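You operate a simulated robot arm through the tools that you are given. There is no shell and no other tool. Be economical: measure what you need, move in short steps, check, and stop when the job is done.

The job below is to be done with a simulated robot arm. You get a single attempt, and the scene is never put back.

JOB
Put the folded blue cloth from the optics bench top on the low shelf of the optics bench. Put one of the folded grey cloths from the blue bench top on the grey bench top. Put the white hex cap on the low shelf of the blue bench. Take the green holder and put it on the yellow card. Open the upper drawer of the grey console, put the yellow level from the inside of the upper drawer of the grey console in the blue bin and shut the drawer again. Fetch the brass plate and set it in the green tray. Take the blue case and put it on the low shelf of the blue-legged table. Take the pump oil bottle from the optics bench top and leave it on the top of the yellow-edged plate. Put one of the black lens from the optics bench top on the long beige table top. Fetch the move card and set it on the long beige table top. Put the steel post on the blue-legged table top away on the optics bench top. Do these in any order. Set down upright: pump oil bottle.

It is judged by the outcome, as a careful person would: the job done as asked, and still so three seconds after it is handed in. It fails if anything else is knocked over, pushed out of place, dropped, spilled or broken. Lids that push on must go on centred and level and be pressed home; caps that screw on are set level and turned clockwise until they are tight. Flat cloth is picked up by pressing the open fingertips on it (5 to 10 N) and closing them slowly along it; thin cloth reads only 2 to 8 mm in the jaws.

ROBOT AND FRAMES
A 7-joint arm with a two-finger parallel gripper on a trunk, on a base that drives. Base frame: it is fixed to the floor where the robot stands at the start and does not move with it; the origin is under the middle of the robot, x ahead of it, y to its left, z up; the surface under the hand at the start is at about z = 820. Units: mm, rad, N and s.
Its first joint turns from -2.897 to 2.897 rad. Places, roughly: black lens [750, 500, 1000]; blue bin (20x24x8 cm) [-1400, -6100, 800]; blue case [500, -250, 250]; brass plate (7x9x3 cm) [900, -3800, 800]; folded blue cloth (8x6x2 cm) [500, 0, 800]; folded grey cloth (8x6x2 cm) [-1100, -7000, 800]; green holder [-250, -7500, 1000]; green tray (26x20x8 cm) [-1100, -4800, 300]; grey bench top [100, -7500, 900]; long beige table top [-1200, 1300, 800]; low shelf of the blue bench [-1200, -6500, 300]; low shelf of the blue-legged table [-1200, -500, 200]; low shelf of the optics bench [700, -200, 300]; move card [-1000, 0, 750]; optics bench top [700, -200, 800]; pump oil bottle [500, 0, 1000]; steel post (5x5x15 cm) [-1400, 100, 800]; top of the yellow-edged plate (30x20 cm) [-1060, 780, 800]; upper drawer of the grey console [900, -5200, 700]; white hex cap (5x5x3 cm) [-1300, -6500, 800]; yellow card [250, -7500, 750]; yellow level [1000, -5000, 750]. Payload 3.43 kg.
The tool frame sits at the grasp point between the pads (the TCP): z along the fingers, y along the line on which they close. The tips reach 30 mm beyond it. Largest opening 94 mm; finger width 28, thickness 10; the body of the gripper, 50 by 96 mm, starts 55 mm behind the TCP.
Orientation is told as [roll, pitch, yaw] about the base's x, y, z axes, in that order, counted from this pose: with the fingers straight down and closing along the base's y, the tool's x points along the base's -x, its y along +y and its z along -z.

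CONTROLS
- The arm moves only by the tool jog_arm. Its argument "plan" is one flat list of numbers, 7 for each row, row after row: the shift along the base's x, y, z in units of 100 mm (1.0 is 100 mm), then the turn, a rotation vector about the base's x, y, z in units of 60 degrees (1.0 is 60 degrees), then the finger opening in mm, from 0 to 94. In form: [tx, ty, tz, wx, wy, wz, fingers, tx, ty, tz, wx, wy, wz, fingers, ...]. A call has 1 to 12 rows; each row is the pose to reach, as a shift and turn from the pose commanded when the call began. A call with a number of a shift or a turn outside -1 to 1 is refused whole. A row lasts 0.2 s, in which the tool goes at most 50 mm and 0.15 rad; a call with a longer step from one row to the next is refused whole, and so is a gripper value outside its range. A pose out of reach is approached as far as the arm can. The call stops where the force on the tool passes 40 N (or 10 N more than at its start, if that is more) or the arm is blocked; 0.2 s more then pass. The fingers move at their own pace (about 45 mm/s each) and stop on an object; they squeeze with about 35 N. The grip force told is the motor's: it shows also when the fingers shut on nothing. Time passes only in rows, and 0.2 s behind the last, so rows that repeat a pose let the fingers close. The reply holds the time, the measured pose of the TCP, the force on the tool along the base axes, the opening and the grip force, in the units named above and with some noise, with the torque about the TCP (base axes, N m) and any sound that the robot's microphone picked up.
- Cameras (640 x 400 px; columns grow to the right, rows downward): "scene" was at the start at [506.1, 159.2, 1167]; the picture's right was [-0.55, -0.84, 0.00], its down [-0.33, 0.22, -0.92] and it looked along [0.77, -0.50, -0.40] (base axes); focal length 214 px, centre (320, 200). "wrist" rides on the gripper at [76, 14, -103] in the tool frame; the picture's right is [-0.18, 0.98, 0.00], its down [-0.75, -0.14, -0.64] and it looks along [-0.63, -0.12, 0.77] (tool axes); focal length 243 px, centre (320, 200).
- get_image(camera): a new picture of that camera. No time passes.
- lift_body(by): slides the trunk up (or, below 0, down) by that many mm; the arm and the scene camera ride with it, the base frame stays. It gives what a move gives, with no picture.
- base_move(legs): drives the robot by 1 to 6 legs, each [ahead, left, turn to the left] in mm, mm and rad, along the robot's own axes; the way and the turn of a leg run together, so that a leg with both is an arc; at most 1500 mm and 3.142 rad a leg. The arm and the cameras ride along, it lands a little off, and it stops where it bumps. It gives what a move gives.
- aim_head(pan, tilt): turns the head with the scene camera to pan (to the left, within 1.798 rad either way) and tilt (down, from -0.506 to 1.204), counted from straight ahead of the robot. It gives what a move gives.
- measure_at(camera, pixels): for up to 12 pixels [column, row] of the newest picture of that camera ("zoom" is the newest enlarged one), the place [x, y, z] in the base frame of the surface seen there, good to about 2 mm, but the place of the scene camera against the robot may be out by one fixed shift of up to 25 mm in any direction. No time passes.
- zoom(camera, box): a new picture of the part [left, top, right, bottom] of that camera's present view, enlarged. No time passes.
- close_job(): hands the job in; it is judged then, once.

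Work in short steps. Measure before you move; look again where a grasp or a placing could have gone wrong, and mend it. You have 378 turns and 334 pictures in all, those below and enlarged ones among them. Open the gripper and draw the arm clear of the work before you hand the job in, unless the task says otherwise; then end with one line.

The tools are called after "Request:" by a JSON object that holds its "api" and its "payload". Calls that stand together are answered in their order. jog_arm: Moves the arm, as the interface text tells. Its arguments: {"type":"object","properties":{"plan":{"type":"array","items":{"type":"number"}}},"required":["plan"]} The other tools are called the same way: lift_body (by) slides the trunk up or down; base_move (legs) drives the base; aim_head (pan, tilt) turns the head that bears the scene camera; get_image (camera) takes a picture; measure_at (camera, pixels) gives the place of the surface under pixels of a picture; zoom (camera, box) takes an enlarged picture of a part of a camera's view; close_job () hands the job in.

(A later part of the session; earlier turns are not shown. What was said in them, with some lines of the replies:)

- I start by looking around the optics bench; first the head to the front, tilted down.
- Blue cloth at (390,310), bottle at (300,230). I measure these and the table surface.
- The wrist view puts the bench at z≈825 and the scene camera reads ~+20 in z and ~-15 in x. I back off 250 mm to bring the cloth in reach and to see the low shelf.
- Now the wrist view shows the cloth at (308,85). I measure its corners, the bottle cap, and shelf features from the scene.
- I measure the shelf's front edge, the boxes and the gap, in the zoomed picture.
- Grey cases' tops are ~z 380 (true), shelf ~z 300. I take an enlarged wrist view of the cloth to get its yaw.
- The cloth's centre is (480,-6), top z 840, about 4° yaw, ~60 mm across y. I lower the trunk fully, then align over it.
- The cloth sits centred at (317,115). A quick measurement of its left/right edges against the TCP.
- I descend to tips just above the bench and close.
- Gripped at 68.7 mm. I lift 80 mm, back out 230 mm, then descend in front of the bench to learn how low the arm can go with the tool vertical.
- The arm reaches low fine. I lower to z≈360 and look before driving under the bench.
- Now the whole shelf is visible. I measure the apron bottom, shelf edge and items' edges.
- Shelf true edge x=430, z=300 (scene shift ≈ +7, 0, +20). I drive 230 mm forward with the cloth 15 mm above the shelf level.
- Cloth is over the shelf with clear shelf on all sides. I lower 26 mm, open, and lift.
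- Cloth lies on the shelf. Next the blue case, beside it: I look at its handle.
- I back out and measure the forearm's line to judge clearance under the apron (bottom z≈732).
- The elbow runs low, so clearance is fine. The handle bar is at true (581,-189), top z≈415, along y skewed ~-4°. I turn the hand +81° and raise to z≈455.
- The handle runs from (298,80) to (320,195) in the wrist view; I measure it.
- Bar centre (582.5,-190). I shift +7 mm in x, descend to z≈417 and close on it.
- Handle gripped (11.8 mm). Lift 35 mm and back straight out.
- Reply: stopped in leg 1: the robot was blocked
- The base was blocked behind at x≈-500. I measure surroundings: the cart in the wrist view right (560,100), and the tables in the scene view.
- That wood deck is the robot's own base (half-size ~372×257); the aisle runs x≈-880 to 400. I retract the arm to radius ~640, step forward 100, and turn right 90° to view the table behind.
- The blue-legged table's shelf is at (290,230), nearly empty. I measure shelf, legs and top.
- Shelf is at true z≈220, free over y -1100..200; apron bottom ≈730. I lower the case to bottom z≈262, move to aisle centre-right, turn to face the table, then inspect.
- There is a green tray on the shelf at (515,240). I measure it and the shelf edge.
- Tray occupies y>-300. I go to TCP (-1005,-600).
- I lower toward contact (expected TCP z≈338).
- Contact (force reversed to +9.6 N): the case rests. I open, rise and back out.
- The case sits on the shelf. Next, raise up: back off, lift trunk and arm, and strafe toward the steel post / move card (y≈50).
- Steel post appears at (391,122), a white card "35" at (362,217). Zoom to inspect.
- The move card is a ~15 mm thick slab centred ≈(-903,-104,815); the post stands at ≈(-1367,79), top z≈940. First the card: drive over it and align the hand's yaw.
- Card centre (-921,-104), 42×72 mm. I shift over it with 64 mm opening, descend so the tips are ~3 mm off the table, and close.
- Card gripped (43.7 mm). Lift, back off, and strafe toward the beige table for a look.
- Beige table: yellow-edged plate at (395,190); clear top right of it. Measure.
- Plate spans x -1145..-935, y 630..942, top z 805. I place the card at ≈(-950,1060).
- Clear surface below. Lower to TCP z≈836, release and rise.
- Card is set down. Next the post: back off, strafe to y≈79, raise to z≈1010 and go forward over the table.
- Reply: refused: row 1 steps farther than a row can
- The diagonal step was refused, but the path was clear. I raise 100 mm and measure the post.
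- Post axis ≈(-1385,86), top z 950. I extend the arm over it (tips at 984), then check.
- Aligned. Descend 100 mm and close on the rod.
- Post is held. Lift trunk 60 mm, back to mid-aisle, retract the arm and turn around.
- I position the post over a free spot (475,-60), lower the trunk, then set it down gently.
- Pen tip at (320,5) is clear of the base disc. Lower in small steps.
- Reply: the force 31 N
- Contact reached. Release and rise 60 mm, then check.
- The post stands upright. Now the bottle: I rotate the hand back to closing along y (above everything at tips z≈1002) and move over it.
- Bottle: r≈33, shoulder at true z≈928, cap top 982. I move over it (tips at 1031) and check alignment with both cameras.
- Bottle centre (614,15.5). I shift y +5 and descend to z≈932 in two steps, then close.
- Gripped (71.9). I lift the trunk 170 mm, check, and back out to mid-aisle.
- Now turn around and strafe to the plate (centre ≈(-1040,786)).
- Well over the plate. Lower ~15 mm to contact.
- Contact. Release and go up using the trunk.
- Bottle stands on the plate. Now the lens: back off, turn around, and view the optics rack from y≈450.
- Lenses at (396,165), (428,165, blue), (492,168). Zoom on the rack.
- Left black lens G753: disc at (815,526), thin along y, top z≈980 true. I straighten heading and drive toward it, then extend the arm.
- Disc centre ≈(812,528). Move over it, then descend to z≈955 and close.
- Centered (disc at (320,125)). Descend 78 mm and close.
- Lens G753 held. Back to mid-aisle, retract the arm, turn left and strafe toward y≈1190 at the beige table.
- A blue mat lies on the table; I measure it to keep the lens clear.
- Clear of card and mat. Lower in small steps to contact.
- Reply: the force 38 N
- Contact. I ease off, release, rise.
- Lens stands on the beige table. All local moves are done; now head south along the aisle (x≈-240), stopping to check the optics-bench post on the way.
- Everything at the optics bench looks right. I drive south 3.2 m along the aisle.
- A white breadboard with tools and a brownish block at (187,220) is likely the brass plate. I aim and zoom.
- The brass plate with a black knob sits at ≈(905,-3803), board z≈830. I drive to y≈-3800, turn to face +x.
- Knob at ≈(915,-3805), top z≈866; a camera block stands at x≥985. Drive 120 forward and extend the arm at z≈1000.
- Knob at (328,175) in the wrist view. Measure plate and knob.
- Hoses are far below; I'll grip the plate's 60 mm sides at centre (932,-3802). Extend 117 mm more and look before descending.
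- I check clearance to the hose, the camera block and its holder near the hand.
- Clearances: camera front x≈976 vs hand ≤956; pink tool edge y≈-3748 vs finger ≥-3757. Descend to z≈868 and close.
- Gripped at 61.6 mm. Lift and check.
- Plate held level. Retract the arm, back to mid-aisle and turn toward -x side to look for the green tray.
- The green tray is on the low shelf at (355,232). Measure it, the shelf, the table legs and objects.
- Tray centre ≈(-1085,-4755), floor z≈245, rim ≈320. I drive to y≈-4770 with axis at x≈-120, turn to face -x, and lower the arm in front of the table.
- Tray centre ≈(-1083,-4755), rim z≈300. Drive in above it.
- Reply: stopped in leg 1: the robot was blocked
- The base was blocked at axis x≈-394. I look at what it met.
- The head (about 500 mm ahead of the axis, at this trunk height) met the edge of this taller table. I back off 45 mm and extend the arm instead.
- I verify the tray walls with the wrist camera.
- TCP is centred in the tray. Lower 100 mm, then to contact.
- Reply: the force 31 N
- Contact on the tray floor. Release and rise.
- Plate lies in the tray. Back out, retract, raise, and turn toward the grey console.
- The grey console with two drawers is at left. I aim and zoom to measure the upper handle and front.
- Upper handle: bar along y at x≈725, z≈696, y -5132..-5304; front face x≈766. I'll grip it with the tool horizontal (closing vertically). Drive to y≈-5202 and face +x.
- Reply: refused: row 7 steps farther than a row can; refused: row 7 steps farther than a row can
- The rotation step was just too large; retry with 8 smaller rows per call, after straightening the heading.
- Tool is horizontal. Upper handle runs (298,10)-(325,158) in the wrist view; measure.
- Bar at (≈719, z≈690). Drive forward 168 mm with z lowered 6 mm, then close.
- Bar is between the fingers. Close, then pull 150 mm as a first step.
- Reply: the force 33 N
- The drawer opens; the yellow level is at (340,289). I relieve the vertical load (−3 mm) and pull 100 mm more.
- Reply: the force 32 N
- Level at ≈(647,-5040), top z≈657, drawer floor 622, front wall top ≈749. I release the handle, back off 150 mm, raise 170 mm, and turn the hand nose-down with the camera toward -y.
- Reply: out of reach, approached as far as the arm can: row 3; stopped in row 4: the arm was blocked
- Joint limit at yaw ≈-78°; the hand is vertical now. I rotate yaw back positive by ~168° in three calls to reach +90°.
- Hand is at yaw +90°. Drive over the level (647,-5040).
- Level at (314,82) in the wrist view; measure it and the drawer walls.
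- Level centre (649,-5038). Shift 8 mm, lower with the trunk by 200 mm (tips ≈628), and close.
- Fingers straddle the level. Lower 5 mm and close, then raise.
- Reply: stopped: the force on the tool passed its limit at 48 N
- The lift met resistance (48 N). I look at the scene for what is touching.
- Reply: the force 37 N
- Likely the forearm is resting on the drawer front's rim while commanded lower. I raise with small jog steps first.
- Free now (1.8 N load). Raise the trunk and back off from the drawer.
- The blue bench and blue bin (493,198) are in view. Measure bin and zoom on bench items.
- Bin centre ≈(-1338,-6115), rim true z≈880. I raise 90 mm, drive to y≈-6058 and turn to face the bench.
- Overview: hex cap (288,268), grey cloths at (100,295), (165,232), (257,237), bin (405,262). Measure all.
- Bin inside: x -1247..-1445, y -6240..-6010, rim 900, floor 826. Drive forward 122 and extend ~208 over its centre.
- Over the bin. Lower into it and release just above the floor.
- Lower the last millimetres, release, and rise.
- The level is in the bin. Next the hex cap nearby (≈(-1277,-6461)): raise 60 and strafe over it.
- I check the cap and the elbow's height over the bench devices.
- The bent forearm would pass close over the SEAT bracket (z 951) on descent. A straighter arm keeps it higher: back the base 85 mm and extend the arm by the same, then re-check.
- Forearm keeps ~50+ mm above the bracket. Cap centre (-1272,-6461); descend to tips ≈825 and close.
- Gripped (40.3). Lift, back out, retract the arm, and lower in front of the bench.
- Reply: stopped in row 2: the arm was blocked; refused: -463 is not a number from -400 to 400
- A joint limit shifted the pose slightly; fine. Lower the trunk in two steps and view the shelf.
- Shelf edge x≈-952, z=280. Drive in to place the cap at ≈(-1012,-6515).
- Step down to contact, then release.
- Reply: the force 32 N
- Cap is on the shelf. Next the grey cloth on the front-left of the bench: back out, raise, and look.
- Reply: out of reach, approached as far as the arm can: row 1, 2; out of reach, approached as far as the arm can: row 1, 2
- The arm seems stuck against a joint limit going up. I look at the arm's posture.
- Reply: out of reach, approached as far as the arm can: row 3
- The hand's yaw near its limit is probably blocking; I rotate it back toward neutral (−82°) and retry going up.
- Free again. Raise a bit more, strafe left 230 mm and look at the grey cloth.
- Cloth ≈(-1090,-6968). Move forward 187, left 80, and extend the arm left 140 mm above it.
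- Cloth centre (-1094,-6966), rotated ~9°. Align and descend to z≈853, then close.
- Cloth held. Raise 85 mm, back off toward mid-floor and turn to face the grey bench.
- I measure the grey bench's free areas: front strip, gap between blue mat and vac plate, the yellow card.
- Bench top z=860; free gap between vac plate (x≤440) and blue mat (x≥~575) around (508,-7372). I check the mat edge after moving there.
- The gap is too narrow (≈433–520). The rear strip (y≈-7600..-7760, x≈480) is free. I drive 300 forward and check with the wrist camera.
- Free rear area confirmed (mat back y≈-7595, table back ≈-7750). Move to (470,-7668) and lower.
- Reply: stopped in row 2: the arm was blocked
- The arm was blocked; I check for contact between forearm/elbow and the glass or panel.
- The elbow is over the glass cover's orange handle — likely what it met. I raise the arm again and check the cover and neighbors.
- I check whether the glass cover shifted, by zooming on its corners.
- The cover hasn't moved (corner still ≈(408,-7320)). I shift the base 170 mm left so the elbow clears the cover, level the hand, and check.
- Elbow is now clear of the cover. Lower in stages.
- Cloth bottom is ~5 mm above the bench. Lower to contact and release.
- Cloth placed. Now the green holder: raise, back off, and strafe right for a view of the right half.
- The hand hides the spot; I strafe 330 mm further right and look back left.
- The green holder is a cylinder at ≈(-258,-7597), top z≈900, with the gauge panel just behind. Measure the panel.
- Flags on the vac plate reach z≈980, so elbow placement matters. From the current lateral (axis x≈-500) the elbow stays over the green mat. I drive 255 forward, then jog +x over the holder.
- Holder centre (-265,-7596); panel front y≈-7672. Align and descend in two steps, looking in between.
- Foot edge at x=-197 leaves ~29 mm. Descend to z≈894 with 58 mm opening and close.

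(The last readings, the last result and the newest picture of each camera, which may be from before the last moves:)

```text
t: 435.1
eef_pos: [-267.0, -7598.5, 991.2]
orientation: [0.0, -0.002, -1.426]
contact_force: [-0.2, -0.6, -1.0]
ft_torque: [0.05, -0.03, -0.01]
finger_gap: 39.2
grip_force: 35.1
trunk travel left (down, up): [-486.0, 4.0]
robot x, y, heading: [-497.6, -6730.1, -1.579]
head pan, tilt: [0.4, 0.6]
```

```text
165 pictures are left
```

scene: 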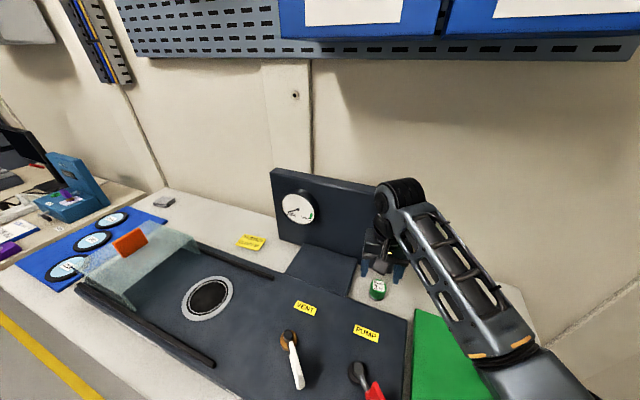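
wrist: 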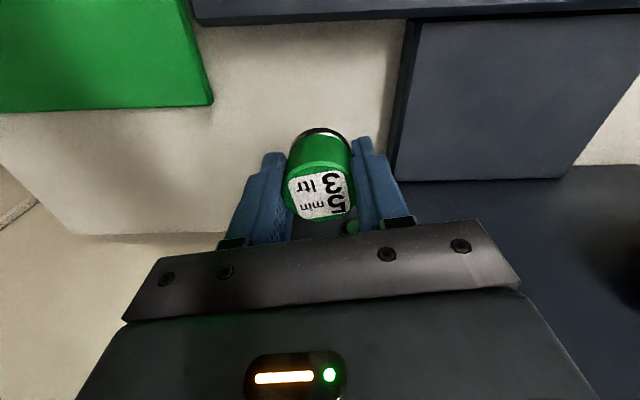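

Holder is gripped. Raise, reduce lateral offset, back off, strafe left, and approach the yellow card.

Request:
{"api": "jog_arm", "payload": {"plan": [0, 0, 0.4, 0, 0, 0, 0, 0, 0, 0.68, 0, 0, 0, 0]}}

Request:
{"api": "base_move", "payload": {"legs": [[-360, 0, 0.005]]}}

Request:
{"api": "jog_arm", "payload": {"plan": [-0.48, 0, 0, 0, 0, 0, 0, -0.96, 0, 0, 0, 0, 0, 0]}}

Request:
{"api": "base_move", "payload": {"legs": [[0, 525, 0]]}}

Request:
{"api": "get_image", "payload": {"camera": "scene"}}

Request:
{"api": "get_image", "payload": {"camera": "wrist"}}

```text
t: 435.7
eef_pos: [-264.7, -7596.3, 1056.6]
orientation: [-0.002, 0.0, -1.425]
contact_force: [0.5, -0.5, -0.7]
ft_torque: [-0.02, 0.01, 0.0]
finger_gap: 39.0
grip_force: 35.3
trunk travel left (down, up): [-486.0, 4.0]
robot x, y, heading: [-498.7, -6734.3, -1.579]
head pan, tilt: [0.4, 0.6]
```

```text
t: 437.9
eef_pos: [-264.3, -7243.0, 1057.6]
orientation: [0.0, -0.004, -1.428]
contact_force: [-0.3, -0.4, -1.1]
ft_torque: [0.01, -0.06, -0.01]
finger_gap: 39.0
grip_force: 35.3
trunk travel left (down, up): [-486.0, 4.0]
robot x, y, heading: [-498.9, -6377.3, -1.583]
head pan, tilt: [0.4, 0.6]
```

```text
t: 438.6
eef_pos: [-360.3, -7243.3, 1058.7]
orientation: [-0.002, -0.003, -1.427]
contact_force: [-0.2, -0.1, -1.1]
ft_torque: [-0.01, 0.05, -0.03]
finger_gap: 39.2
grip_force: 35.6
trunk travel left (down, up): [-486.0, 4.0]
robot x, y, heading: [-498.4, -6374.8, -1.58]
head pan, tilt: [0.4, 0.6]
```

```text
t: 441.6
eef_pos: [164.0, -7250.6, 1058.0]
orientation: [0.0, -0.004, -1.431]
contact_force: [-0.3, 0.1, -1.2]
ft_torque: [0.01, -0.01, 0.03]
finger_gap: 39.0
grip_force: 35.4
trunk travel left (down, up): [-486.0, 4.0]
robot x, y, heading: [30.8, -6380.6, -1.584]
head pan, tilt: [0.4, 0.6]
```

```text
164 pictures are left
```

scene: 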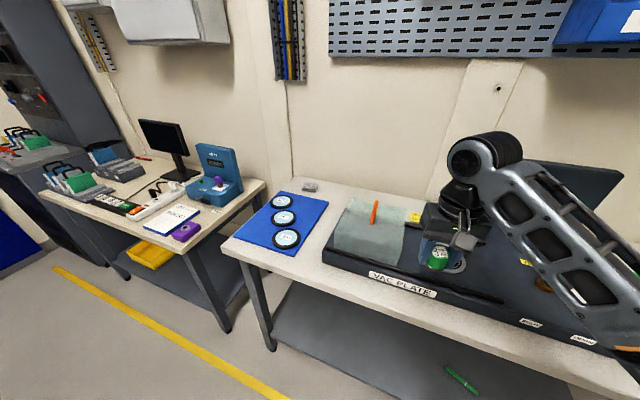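

```text
163 pictures are left
```

wrist: 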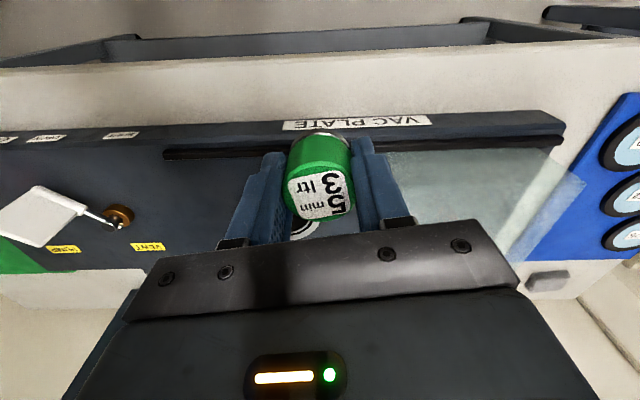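

Forward 368 mm over the card, then check.

Request:
{"api": "base_move", "payload": {"legs": [[368, 0, 0]]}}

Request:
{"api": "get_image", "payload": {"camera": "wrist"}}

Request:
{"api": "aim_head", "payload": {"pan": 0.0, "tilt": 0.9}}

Request:
{"api": "get_image", "payload": {"camera": "scene"}}

```text
t: 444.0
eef_pos: [153.8, -7624.0, 1057.1]
orientation: [0.0, -0.003, -1.433]
contact_force: [0.0, -0.7, 0.1]
ft_torque: [0.04, 0.01, 0.02]
finger_gap: 39.1
grip_force: 34.8
trunk travel left (down, up): [-486.0, 4.0]
robot x, y, heading: [25.4, -6752.6, -1.587]
head pan, tilt: [0.4, 0.6]
```

```text
162 pictures are left
```

wrist: 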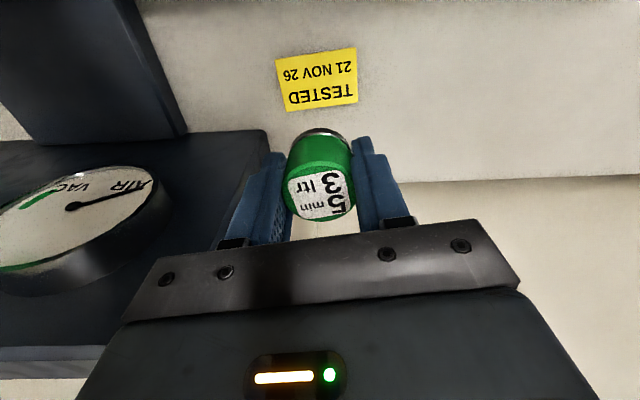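

```text
t: 444.9
eef_pos: [153.9, -7624.1, 1058.4]
orientation: [0.001, -0.002, -1.435]
contact_force: [0.9, -0.6, -1.5]
ft_torque: [0.02, 0.01, 0.0]
finger_gap: 38.9
grip_force: 35.2
trunk travel left (down, up): [-486.0, 4.0]
robot x, y, heading: [21.6, -6757.6, -1.589]
head pan, tilt: [0.0, 0.901]
```

```text
161 pictures are left
```

scene: 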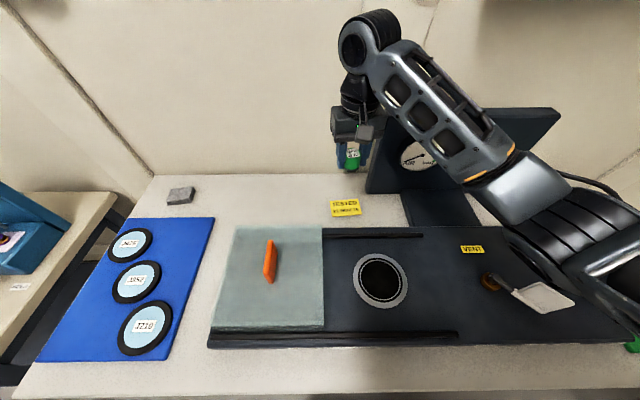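

Request:
{"api": "measure_at", "payload": {"camera": "wrist", "pixels": [[277, 57], [355, 49], [357, 102], [290, 109], [318, 80], [260, 180], [185, 120]]}}

Request:
{"api": "measure_at", "payload": {"camera": "scene", "pixels": [[545, 190], [500, 170], [580, 240], [540, 255], [545, 300], [440, 100], [600, 280], [520, 215]]}}

```text
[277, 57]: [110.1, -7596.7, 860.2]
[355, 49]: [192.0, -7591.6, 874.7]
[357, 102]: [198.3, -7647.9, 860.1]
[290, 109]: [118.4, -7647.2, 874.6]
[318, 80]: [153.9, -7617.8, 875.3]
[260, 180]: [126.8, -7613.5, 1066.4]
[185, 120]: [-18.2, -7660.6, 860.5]
```

```text
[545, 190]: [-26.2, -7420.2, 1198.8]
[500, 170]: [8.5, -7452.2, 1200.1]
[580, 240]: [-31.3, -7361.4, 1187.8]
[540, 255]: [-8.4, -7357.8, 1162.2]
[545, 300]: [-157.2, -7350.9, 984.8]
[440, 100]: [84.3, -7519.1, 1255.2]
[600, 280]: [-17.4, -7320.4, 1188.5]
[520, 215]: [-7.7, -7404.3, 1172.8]
```

Card centre (155,-7620), top 875. Elbow clears the white flag by ~20 mm sideways. Descend 75 mm, recheck.

Request:
{"api": "jog_arm", "payload": {"plan": [0.01, 0.03, -0.4, 0, 0, 0, 0, 0.01, 0.03, -0.8, 0, 0, 0, 0]}}

Request:
{"api": "get_image", "payload": {"camera": "scene"}}

Request:
{"api": "measure_at", "payload": {"camera": "scene", "pixels": [[545, 190], [520, 220], [560, 240], [545, 300], [500, 200], [530, 260]]}}

```text
t: 445.5
eef_pos: [153.8, -7620.4, 978.3]
orientation: [0.001, -0.004, -1.435]
contact_force: [-0.3, -0.8, -0.8]
ft_torque: [0.02, 0.0, 0.02]
finger_gap: 39.1
grip_force: 34.9
trunk travel left (down, up): [-486.0, 4.0]
robot x, y, heading: [27.8, -6760.7, -1.588]
head pan, tilt: [0.0, 0.901]
```

```text
160 pictures are left
```

scene: 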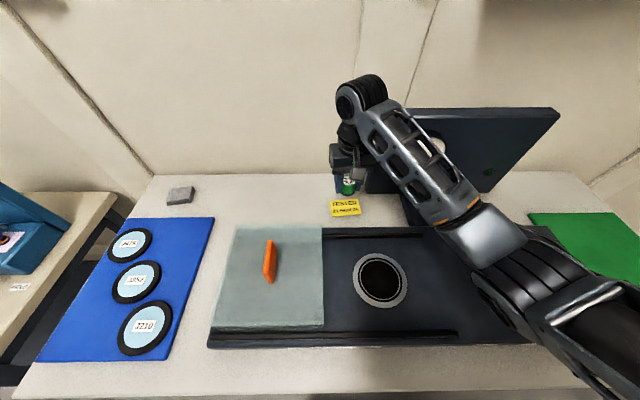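

```text
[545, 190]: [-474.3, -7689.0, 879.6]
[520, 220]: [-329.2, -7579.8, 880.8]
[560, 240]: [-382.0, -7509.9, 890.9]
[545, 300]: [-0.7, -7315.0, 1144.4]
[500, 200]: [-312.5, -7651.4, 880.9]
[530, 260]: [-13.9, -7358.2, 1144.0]
```

Request:
{"api": "measure_at", "payload": {"camera": "scene", "pixels": [[575, 275], [600, 285], [615, 290], [570, 340], [540, 330], [510, 310], [490, 280]]}}

Request:
{"api": "zoom", "payload": {"camera": "scene", "box": [420, 180, 640, 380]}}

```text
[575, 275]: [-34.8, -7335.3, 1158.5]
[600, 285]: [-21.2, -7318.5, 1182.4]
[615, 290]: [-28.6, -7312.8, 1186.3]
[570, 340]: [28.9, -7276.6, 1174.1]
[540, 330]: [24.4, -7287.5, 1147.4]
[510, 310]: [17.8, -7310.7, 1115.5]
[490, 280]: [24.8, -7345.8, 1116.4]
```

```text
2.00 times, centred on (530, 280) of scene
```

zoom: 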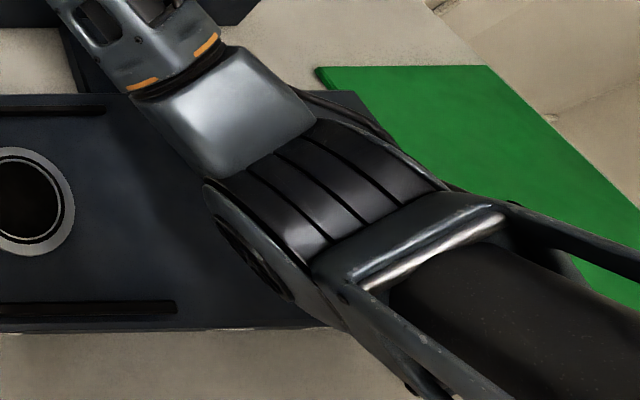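

The elbow spans x≈-80..30, clear of the flag (≤-120). Continue down to just above the card.

Request:
{"api": "jog_arm", "payload": {"plan": [0, 0, -0.35, 0, 0, 0, 0, 0, 0, -0.64, 0, 0, 0, 0]}}

Request:
{"api": "get_image", "payload": {"camera": "wrist"}}

```text
t: 446.1
eef_pos: [155.5, -7620.4, 914.6]
orientation: [-0.001, -0.004, -1.433]
contact_force: [0.3, -0.5, -0.2]
ft_torque: [0.02, -0.01, -0.02]
finger_gap: 39.0
grip_force: 35.2
trunk travel left (down, up): [-486.0, 4.0]
robot x, y, heading: [24.5, -6752.3, -1.589]
head pan, tilt: [0.0, 0.901]
```

```text
158 pictures are left
```

wrist: 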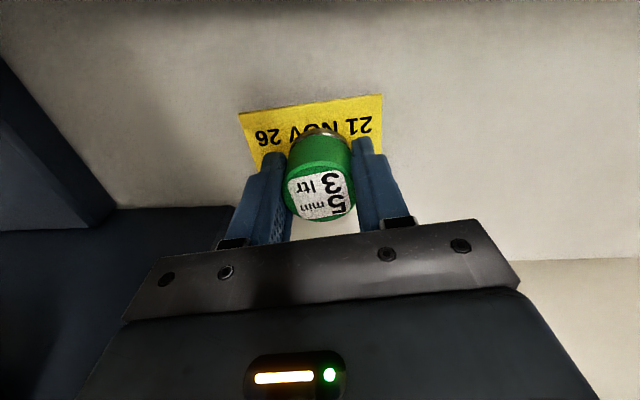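

Request:
{"api": "jog_arm", "payload": {"plan": [0, 0, -0.02, 0, 0, 0, 0, 0, 0, -0.035, 0, 0, 0, 0, 0, 0, -0.05, 0, 0, 0, 0, 0, 0, -0.06, 0, 0, 0, 0]}}

```text
t: 447.1
eef_pos: [154.7, -7622.3, 907.6]
orientation: [0.0, -0.003, -1.434]
contact_force: [0.6, 0.3, 3.5]
ft_torque: [0.05, -0.04, -0.01]
finger_gap: 38.8
grip_force: 35.0
trunk travel left (down, up): [-486.0, 4.0]
robot x, y, heading: [25.6, -6755.1, -1.586]
head pan, tilt: [0.0, 0.901]
```

Touching (force up +3.5 N). Release and rise.

Request:
{"api": "jog_arm", "payload": {"plan": [0, 0, 0, 0, 0, 0, 50, 0, 0, 0, 0, 0, 0, 58, 0, 0, 0.3, 0, 0, 0, 58, 0, 0, 0.75, 0, 0, 0, 58, 0, 0, 1.0, 0, 0, 0, 58]}}

Request:
{"api": "get_image", "payload": {"camera": "wrist"}}

```text
t: 448.3
eef_pos: [155.2, -7621.2, 1007.7]
orientation: [-0.002, -0.001, -1.434]
contact_force: [-0.3, -1.1, -0.2]
ft_torque: [0.02, -0.04, -0.01]
finger_gap: 58.4
grip_force: 0.0
trunk travel left (down, up): [-486.0, 4.0]
robot x, y, heading: [26.6, -6757.7, -1.588]
head pan, tilt: [0.0, 0.901]
```

```text
157 pictures are left
```

wrist: 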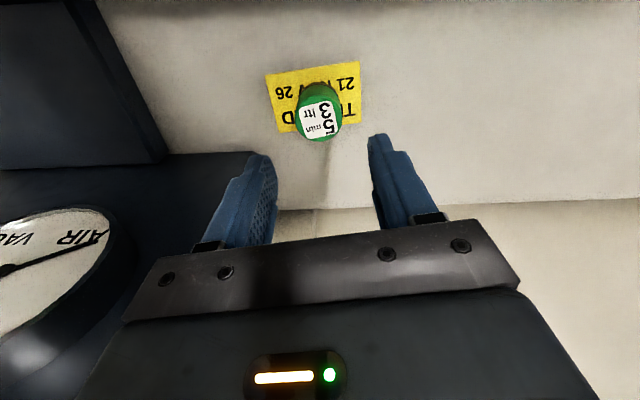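

Holder stands on the card. Last: shut the drawer. Raise, back away, retract the arm, turn to +x and go back to y≈-5215.

Request:
{"api": "jog_arm", "payload": {"plan": [0, 0, 0.45, 0, 0, 0, 30, 0, 0, 0.5, 0, 0, 0, 0]}}

Request:
{"api": "base_move", "payload": {"legs": [[-450, 0, 0]]}}

Request:
{"api": "jog_arm", "payload": {"plan": [0, 0.48, 0, 0, 0, 0, 0, 0, 0.96, 0, 0, 0, 0, 0]}}

Request:
{"api": "jog_arm", "payload": {"plan": [0, 0.48, 0, 0, 0, 0, 0, 0, 0.96, 0, 0, 0, 0, 0]}}

Request:
{"api": "base_move", "payload": {"legs": [[0, -380, 0], [0, 0, 1.588], [0, 1100, 0]]}}

Request:
{"api": "aim_head", "payload": {"pan": 0.0, "tilt": 0.6}}

Request:
{"api": "get_image", "payload": {"camera": "scene"}}

```text
t: 448.9
eef_pos: [155.2, -7621.3, 1058.2]
orientation: [0.0, -0.001, -1.433]
contact_force: [0.4, 0.8, -0.4]
ft_torque: [0.02, 0.03, 0.01]
finger_gap: 6.4
grip_force: 0.0
trunk travel left (down, up): [-486.0, 4.0]
robot x, y, heading: [23.7, -6750.5, -1.589]
head pan, tilt: [0.0, 0.901]
```

```text
t: 451.6
eef_pos: [168.5, -7168.6, 1057.0]
orientation: [0.0, -0.004, -1.428]
contact_force: [-0.3, -0.3, 0.4]
ft_torque: [-0.02, 0.03, 0.01]
finger_gap: 0.0
grip_force: 33.3
trunk travel left (down, up): [-486.0, 4.0]
robot x, y, heading: [29.2, -6303.2, -1.582]
head pan, tilt: [0.0, 0.901]
```

```text
t: 452.2
eef_pos: [168.1, -7070.9, 1057.9]
orientation: [-0.002, -0.002, -1.431]
contact_force: [0.2, 0.2, -0.8]
ft_torque: [-0.02, 0.07, -0.01]
finger_gap: 0.0
grip_force: 33.2
trunk travel left (down, up): [-486.0, 4.0]
robot x, y, heading: [26.0, -6303.8, -1.581]
head pan, tilt: [0.0, 0.901]
```

```text
t: 452.8
eef_pos: [166.2, -6977.3, 1059.8]
orientation: [-0.001, -0.002, -1.43]
contact_force: [-0.4, 0.3, -0.3]
ft_torque: [0.04, 0.01, 0.04]
finger_gap: 0.0
grip_force: 32.8
trunk travel left (down, up): [-486.0, 4.0]
robot x, y, heading: [29.8, -6305.0, -1.583]
head pan, tilt: [0.0, 0.901]
```

```text
t: 464.3
eef_pos: [295.5, -5058.2, 1059.0]
orientation: [-0.001, -0.003, 0.169]
contact_force: [0.1, -0.2, -1.0]
ft_torque: [0.0, -0.02, 0.02]
finger_gap: 0.0
grip_force: 33.5
trunk travel left (down, up): [-486.0, 4.0]
robot x, y, heading: [-373.2, -5215.6, 0.02]
head pan, tilt: [0.0, 0.901]
```

```text
t: 465.1
eef_pos: [296.3, -5059.6, 1059.2]
orientation: [-0.001, -0.004, 0.169]
contact_force: [0.0, 1.4, 0.9]
ft_torque: [0.04, 0.02, -0.01]
finger_gap: 0.0
grip_force: 33.4
trunk travel left (down, up): [-486.0, 4.0]
robot x, y, heading: [-369.6, -5218.7, 0.011]
head pan, tilt: [0.0, 0.6]
```

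```text
156 pictures are left
```

scene: 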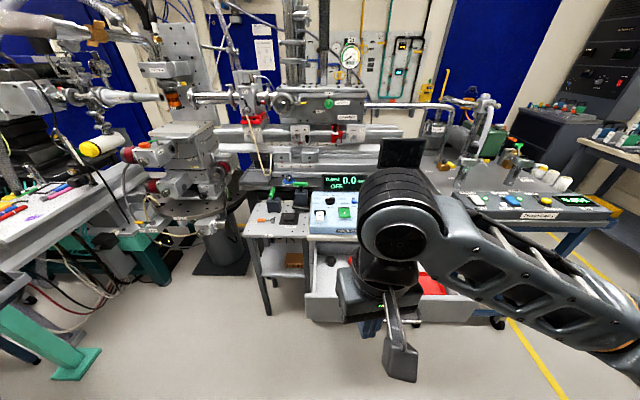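

Strafe right 160 mm to line the closed fingers with the handle centre, then lower to handle height.

Request:
{"api": "base_move", "payload": {"legs": [[0, -160, -0.013]]}}

Request:
{"api": "lift_body", "payload": {"by": -365}}

Request:
{"api": "get_image", "payload": {"camera": "scene"}}

Request:
{"api": "get_image", "payload": {"camera": "wrist"}}

```text
t: 466.5
eef_pos: [300.3, -5231.1, 1059.5]
orientation: [0.0, -0.003, 0.154]
contact_force: [0.3, 0.8, 0.1]
ft_torque: [0.0, 0.02, 0.0]
finger_gap: 0.3
grip_force: 33.3
trunk travel left (down, up): [-486.0, 4.0]
robot x, y, heading: [-373.8, -5374.4, 0.003]
head pan, tilt: [0.0, 0.6]
```

```text
t: 470.0
eef_pos: [300.7, -5231.0, 694.1]
orientation: [-0.001, -0.005, 0.153]
contact_force: [0.5, 0.0, -0.7]
ft_torque: [0.02, -0.02, 0.02]
finger_gap: 0.1
grip_force: 33.3
trunk travel left (down, up): [-121.0, 369.0]
robot x, y, heading: [-373.7, -5373.7, 0.003]
head pan, tilt: [0.0, 0.6]
```

```text
155 pictures are left
```

scene: 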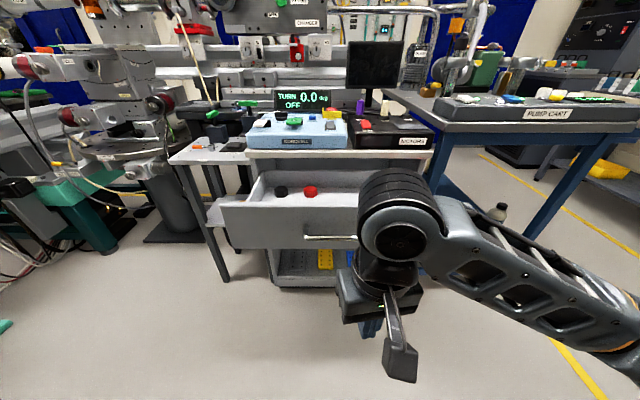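

```text
154 pictures are left
```

wrist: 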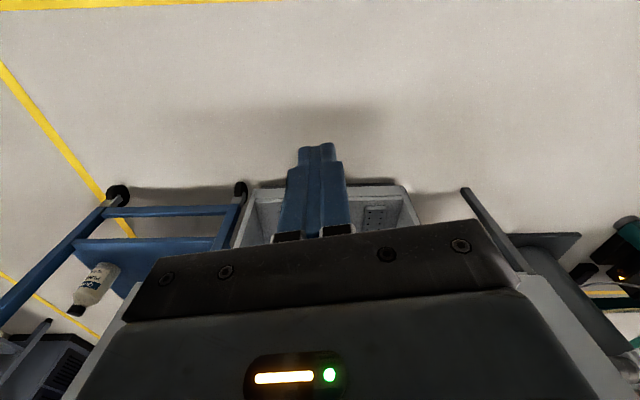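

Fingers (z 664–749) will meet the bar at z≈690. Push by driving 300 mm, then check.

Request:
{"api": "base_move", "payload": {"legs": [[300, 0, 0]]}}

Request:
{"api": "get_image", "payload": {"camera": "scene"}}

```text
t: 472.1
eef_pos: [602.8, -5230.5, 694.6]
orientation: [0.001, -0.003, 0.154]
contact_force: [-0.4, -0.2, 0.7]
ft_torque: [0.01, -0.02, 0.02]
finger_gap: 0.0
grip_force: 32.7
trunk travel left (down, up): [-121.0, 369.0]
robot x, y, heading: [-70.6, -5372.9, -0.0]
head pan, tilt: [0.0, 0.6]
```

```text
153 pictures are left
```

scene: 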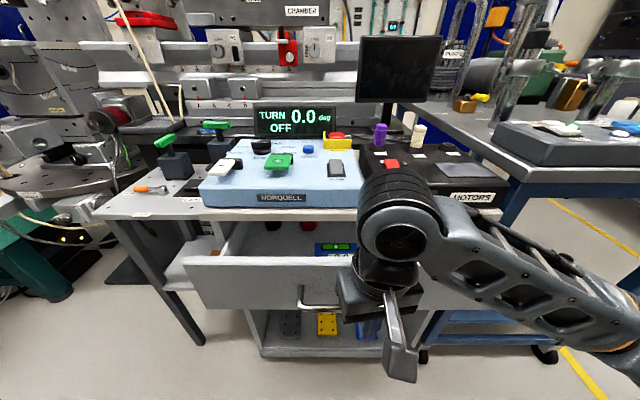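

Pushing works. Continue 85 mm and measure.

Request:
{"api": "base_move", "payload": {"legs": [[85, 0, 0]]}}

Request:
{"api": "get_image", "payload": {"camera": "scene"}}

Request:
{"api": "measure_at", "payload": {"camera": "scene", "pixels": [[270, 270], [240, 300], [300, 330], [280, 220], [310, 305]]}}

```text
t: 473.2
eef_pos: [688.3, -5229.5, 695.2]
orientation: [-0.001, -0.005, 0.156]
contact_force: [0.3, 0.3, -0.2]
ft_torque: [-0.01, 0.02, 0.01]
finger_gap: 0.1
grip_force: 32.9
trunk travel left (down, up): [-121.0, 369.0]
robot x, y, heading: [18.6, -5375.2, 0.006]
head pan, tilt: [0.0, 0.6]
```

```text
152 pictures are left
```

scene: 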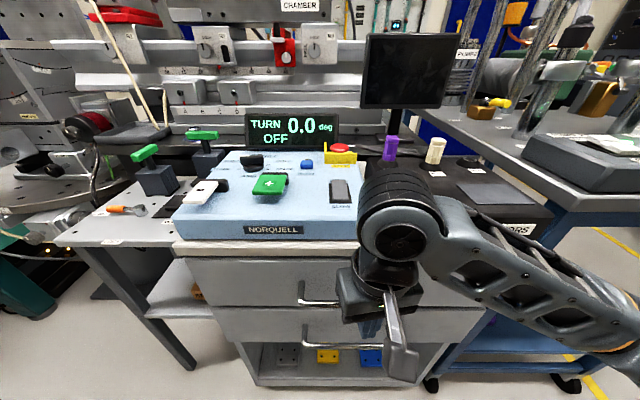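

```text
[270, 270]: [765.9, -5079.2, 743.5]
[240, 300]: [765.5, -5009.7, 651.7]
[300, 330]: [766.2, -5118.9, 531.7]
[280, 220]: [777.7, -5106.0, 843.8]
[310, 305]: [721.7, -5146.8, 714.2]
```

The upper front (x≈766) is level with the lower drawer's. I press a few mm more to be sure it's home.

Request:
{"api": "jog_arm", "payload": {"plan": [0.06, 0, 0, 0, 0, 0, 0, 0.1, 0, 0, 0, 0, 0, 0, 0.13, 0, 0, 0, 0, 0, 0, 0.16, 0, 0, 0, 0, 0, 0, 0.19, 0, 0, 0, 0, 0, 0]}}

Request:
{"api": "zoom", "payload": {"camera": "scene", "box": [170, 220, 400, 380]}}

```text
t: 474.1
eef_pos: [698.3, -5230.3, 694.4]
orientation: [0.0, 0.004, 0.16]
contact_force: [-9.8, -3.8, 10.3]
ft_torque: [-0.17, -0.18, -0.15]
finger_gap: 0.2
grip_force: 33.0
trunk travel left (down, up): [-121.0, 369.0]
robot x, y, heading: [14.9, -5373.0, 0.002]
head pan, tilt: [0.0, 0.6]
stopped in row 4: the force on the tool passed its limit at 46 N (the readings are from after the stop); the commanded pose is now the measured one
```

```text
2.50 times, centred on (285, 300) of scene
```

zoom: 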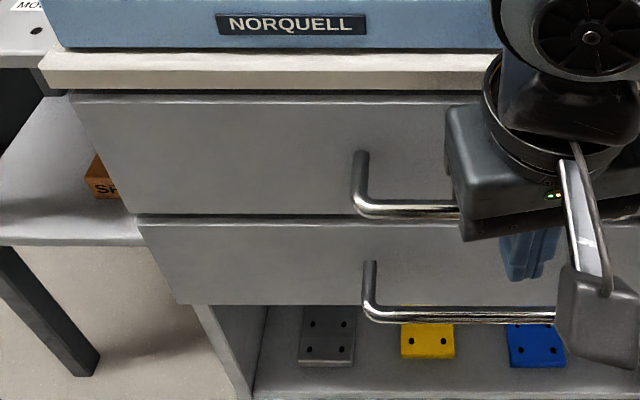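

Drawer is firmly shut. Back off, open the gripper, and take a final look at the green-topped table I bumped earlier.

Request:
{"api": "base_move", "payload": {"legs": [[-330, 0, 0]]}}

Request:
{"api": "jog_arm", "payload": {"plan": [0, 0, 0, 0, 0, 0, 60, 0, 0, 0, 0, 0, 0, 90, 0, 0, 0, 0, 0, 0, 90]}}

Request:
{"api": "lift_body", "payload": {"by": 200}}

Request:
{"api": "base_move", "payload": {"legs": [[0, 0, 1.5708]]}}

Request:
{"api": "aim_head", "payload": {"pan": 1.2, "tilt": 0.4}}

Request:
{"api": "get_image", "payload": {"camera": "scene"}}

```text
t: 476.2
eef_pos: [366.3, -5229.5, 693.3]
orientation: [0.0, 0.006, 0.159]
contact_force: [0.6, 0.6, 0.8]
ft_torque: [0.0, -0.02, 0.01]
finger_gap: 0.5
grip_force: 33.1
trunk travel left (down, up): [-121.0, 369.0]
robot x, y, heading: [-315.8, -5374.2, 0.004]
head pan, tilt: [0.0, 0.6]
```

```text
t: 477.0
eef_pos: [366.0, -5228.9, 692.8]
orientation: [-0.001, 0.005, 0.161]
contact_force: [0.7, -0.4, -0.8]
ft_torque: [-0.01, 0.01, -0.03]
finger_gap: 66.9
grip_force: 0.1
trunk travel left (down, up): [-121.0, 369.0]
robot x, y, heading: [-318.1, -5375.2, -0.0]
head pan, tilt: [0.0, 0.6]
```

```text
t: 479.2
eef_pos: [366.2, -5228.7, 892.5]
orientation: [-0.002, 0.005, 0.161]
contact_force: [0.3, 1.2, -0.9]
ft_torque: [0.0, -0.02, 0.0]
finger_gap: 90.2
grip_force: 0.0
trunk travel left (down, up): [-321.0, 169.0]
robot x, y, heading: [-313.7, -5376.7, 0.002]
head pan, tilt: [0.0, 0.6]
```

```text
t: 483.4
eef_pos: [-448.5, -4690.0, 893.4]
orientation: [-0.002, 0.005, 1.714]
contact_force: [0.4, -0.3, 0.8]
ft_torque: [0.01, 0.01, -0.01]
finger_gap: 89.9
grip_force: 0.1
trunk travel left (down, up): [-321.0, 169.0]
robot x, y, heading: [-317.5, -5377.4, 1.55]
head pan, tilt: [0.0, 0.6]
```

```text
t: 484.8
eef_pos: [-448.1, -4690.9, 892.9]
orientation: [-0.002, 0.004, 1.713]
contact_force: [-0.7, 0.8, 0.7]
ft_torque: [0.01, 0.01, 0.01]
finger_gap: 89.9
grip_force: 0.0
trunk travel left (down, up): [-321.0, 169.0]
robot x, y, heading: [-315.9, -5373.9, 1.557]
head pan, tilt: [1.201, 0.4]
```

```text
150 pictures are left
```

scene: 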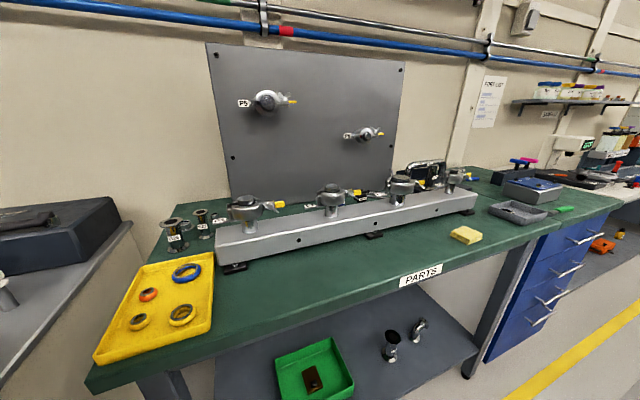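

The table and tray are in order, the gripper is open and the arm is clear of the work. Handing in.

Request:
{"api": "close_job", "payload": {}}

```text
The job is handed in.
```

All eleven tasks are done, the upper drawer of the grey console is shut again, and the job is handed in. While working I bumped three things, and none looked moved afterwards: the table behind the robot at the start, the edge of the green-topped table, and probably the orange handle on the vac plate's glass cover.
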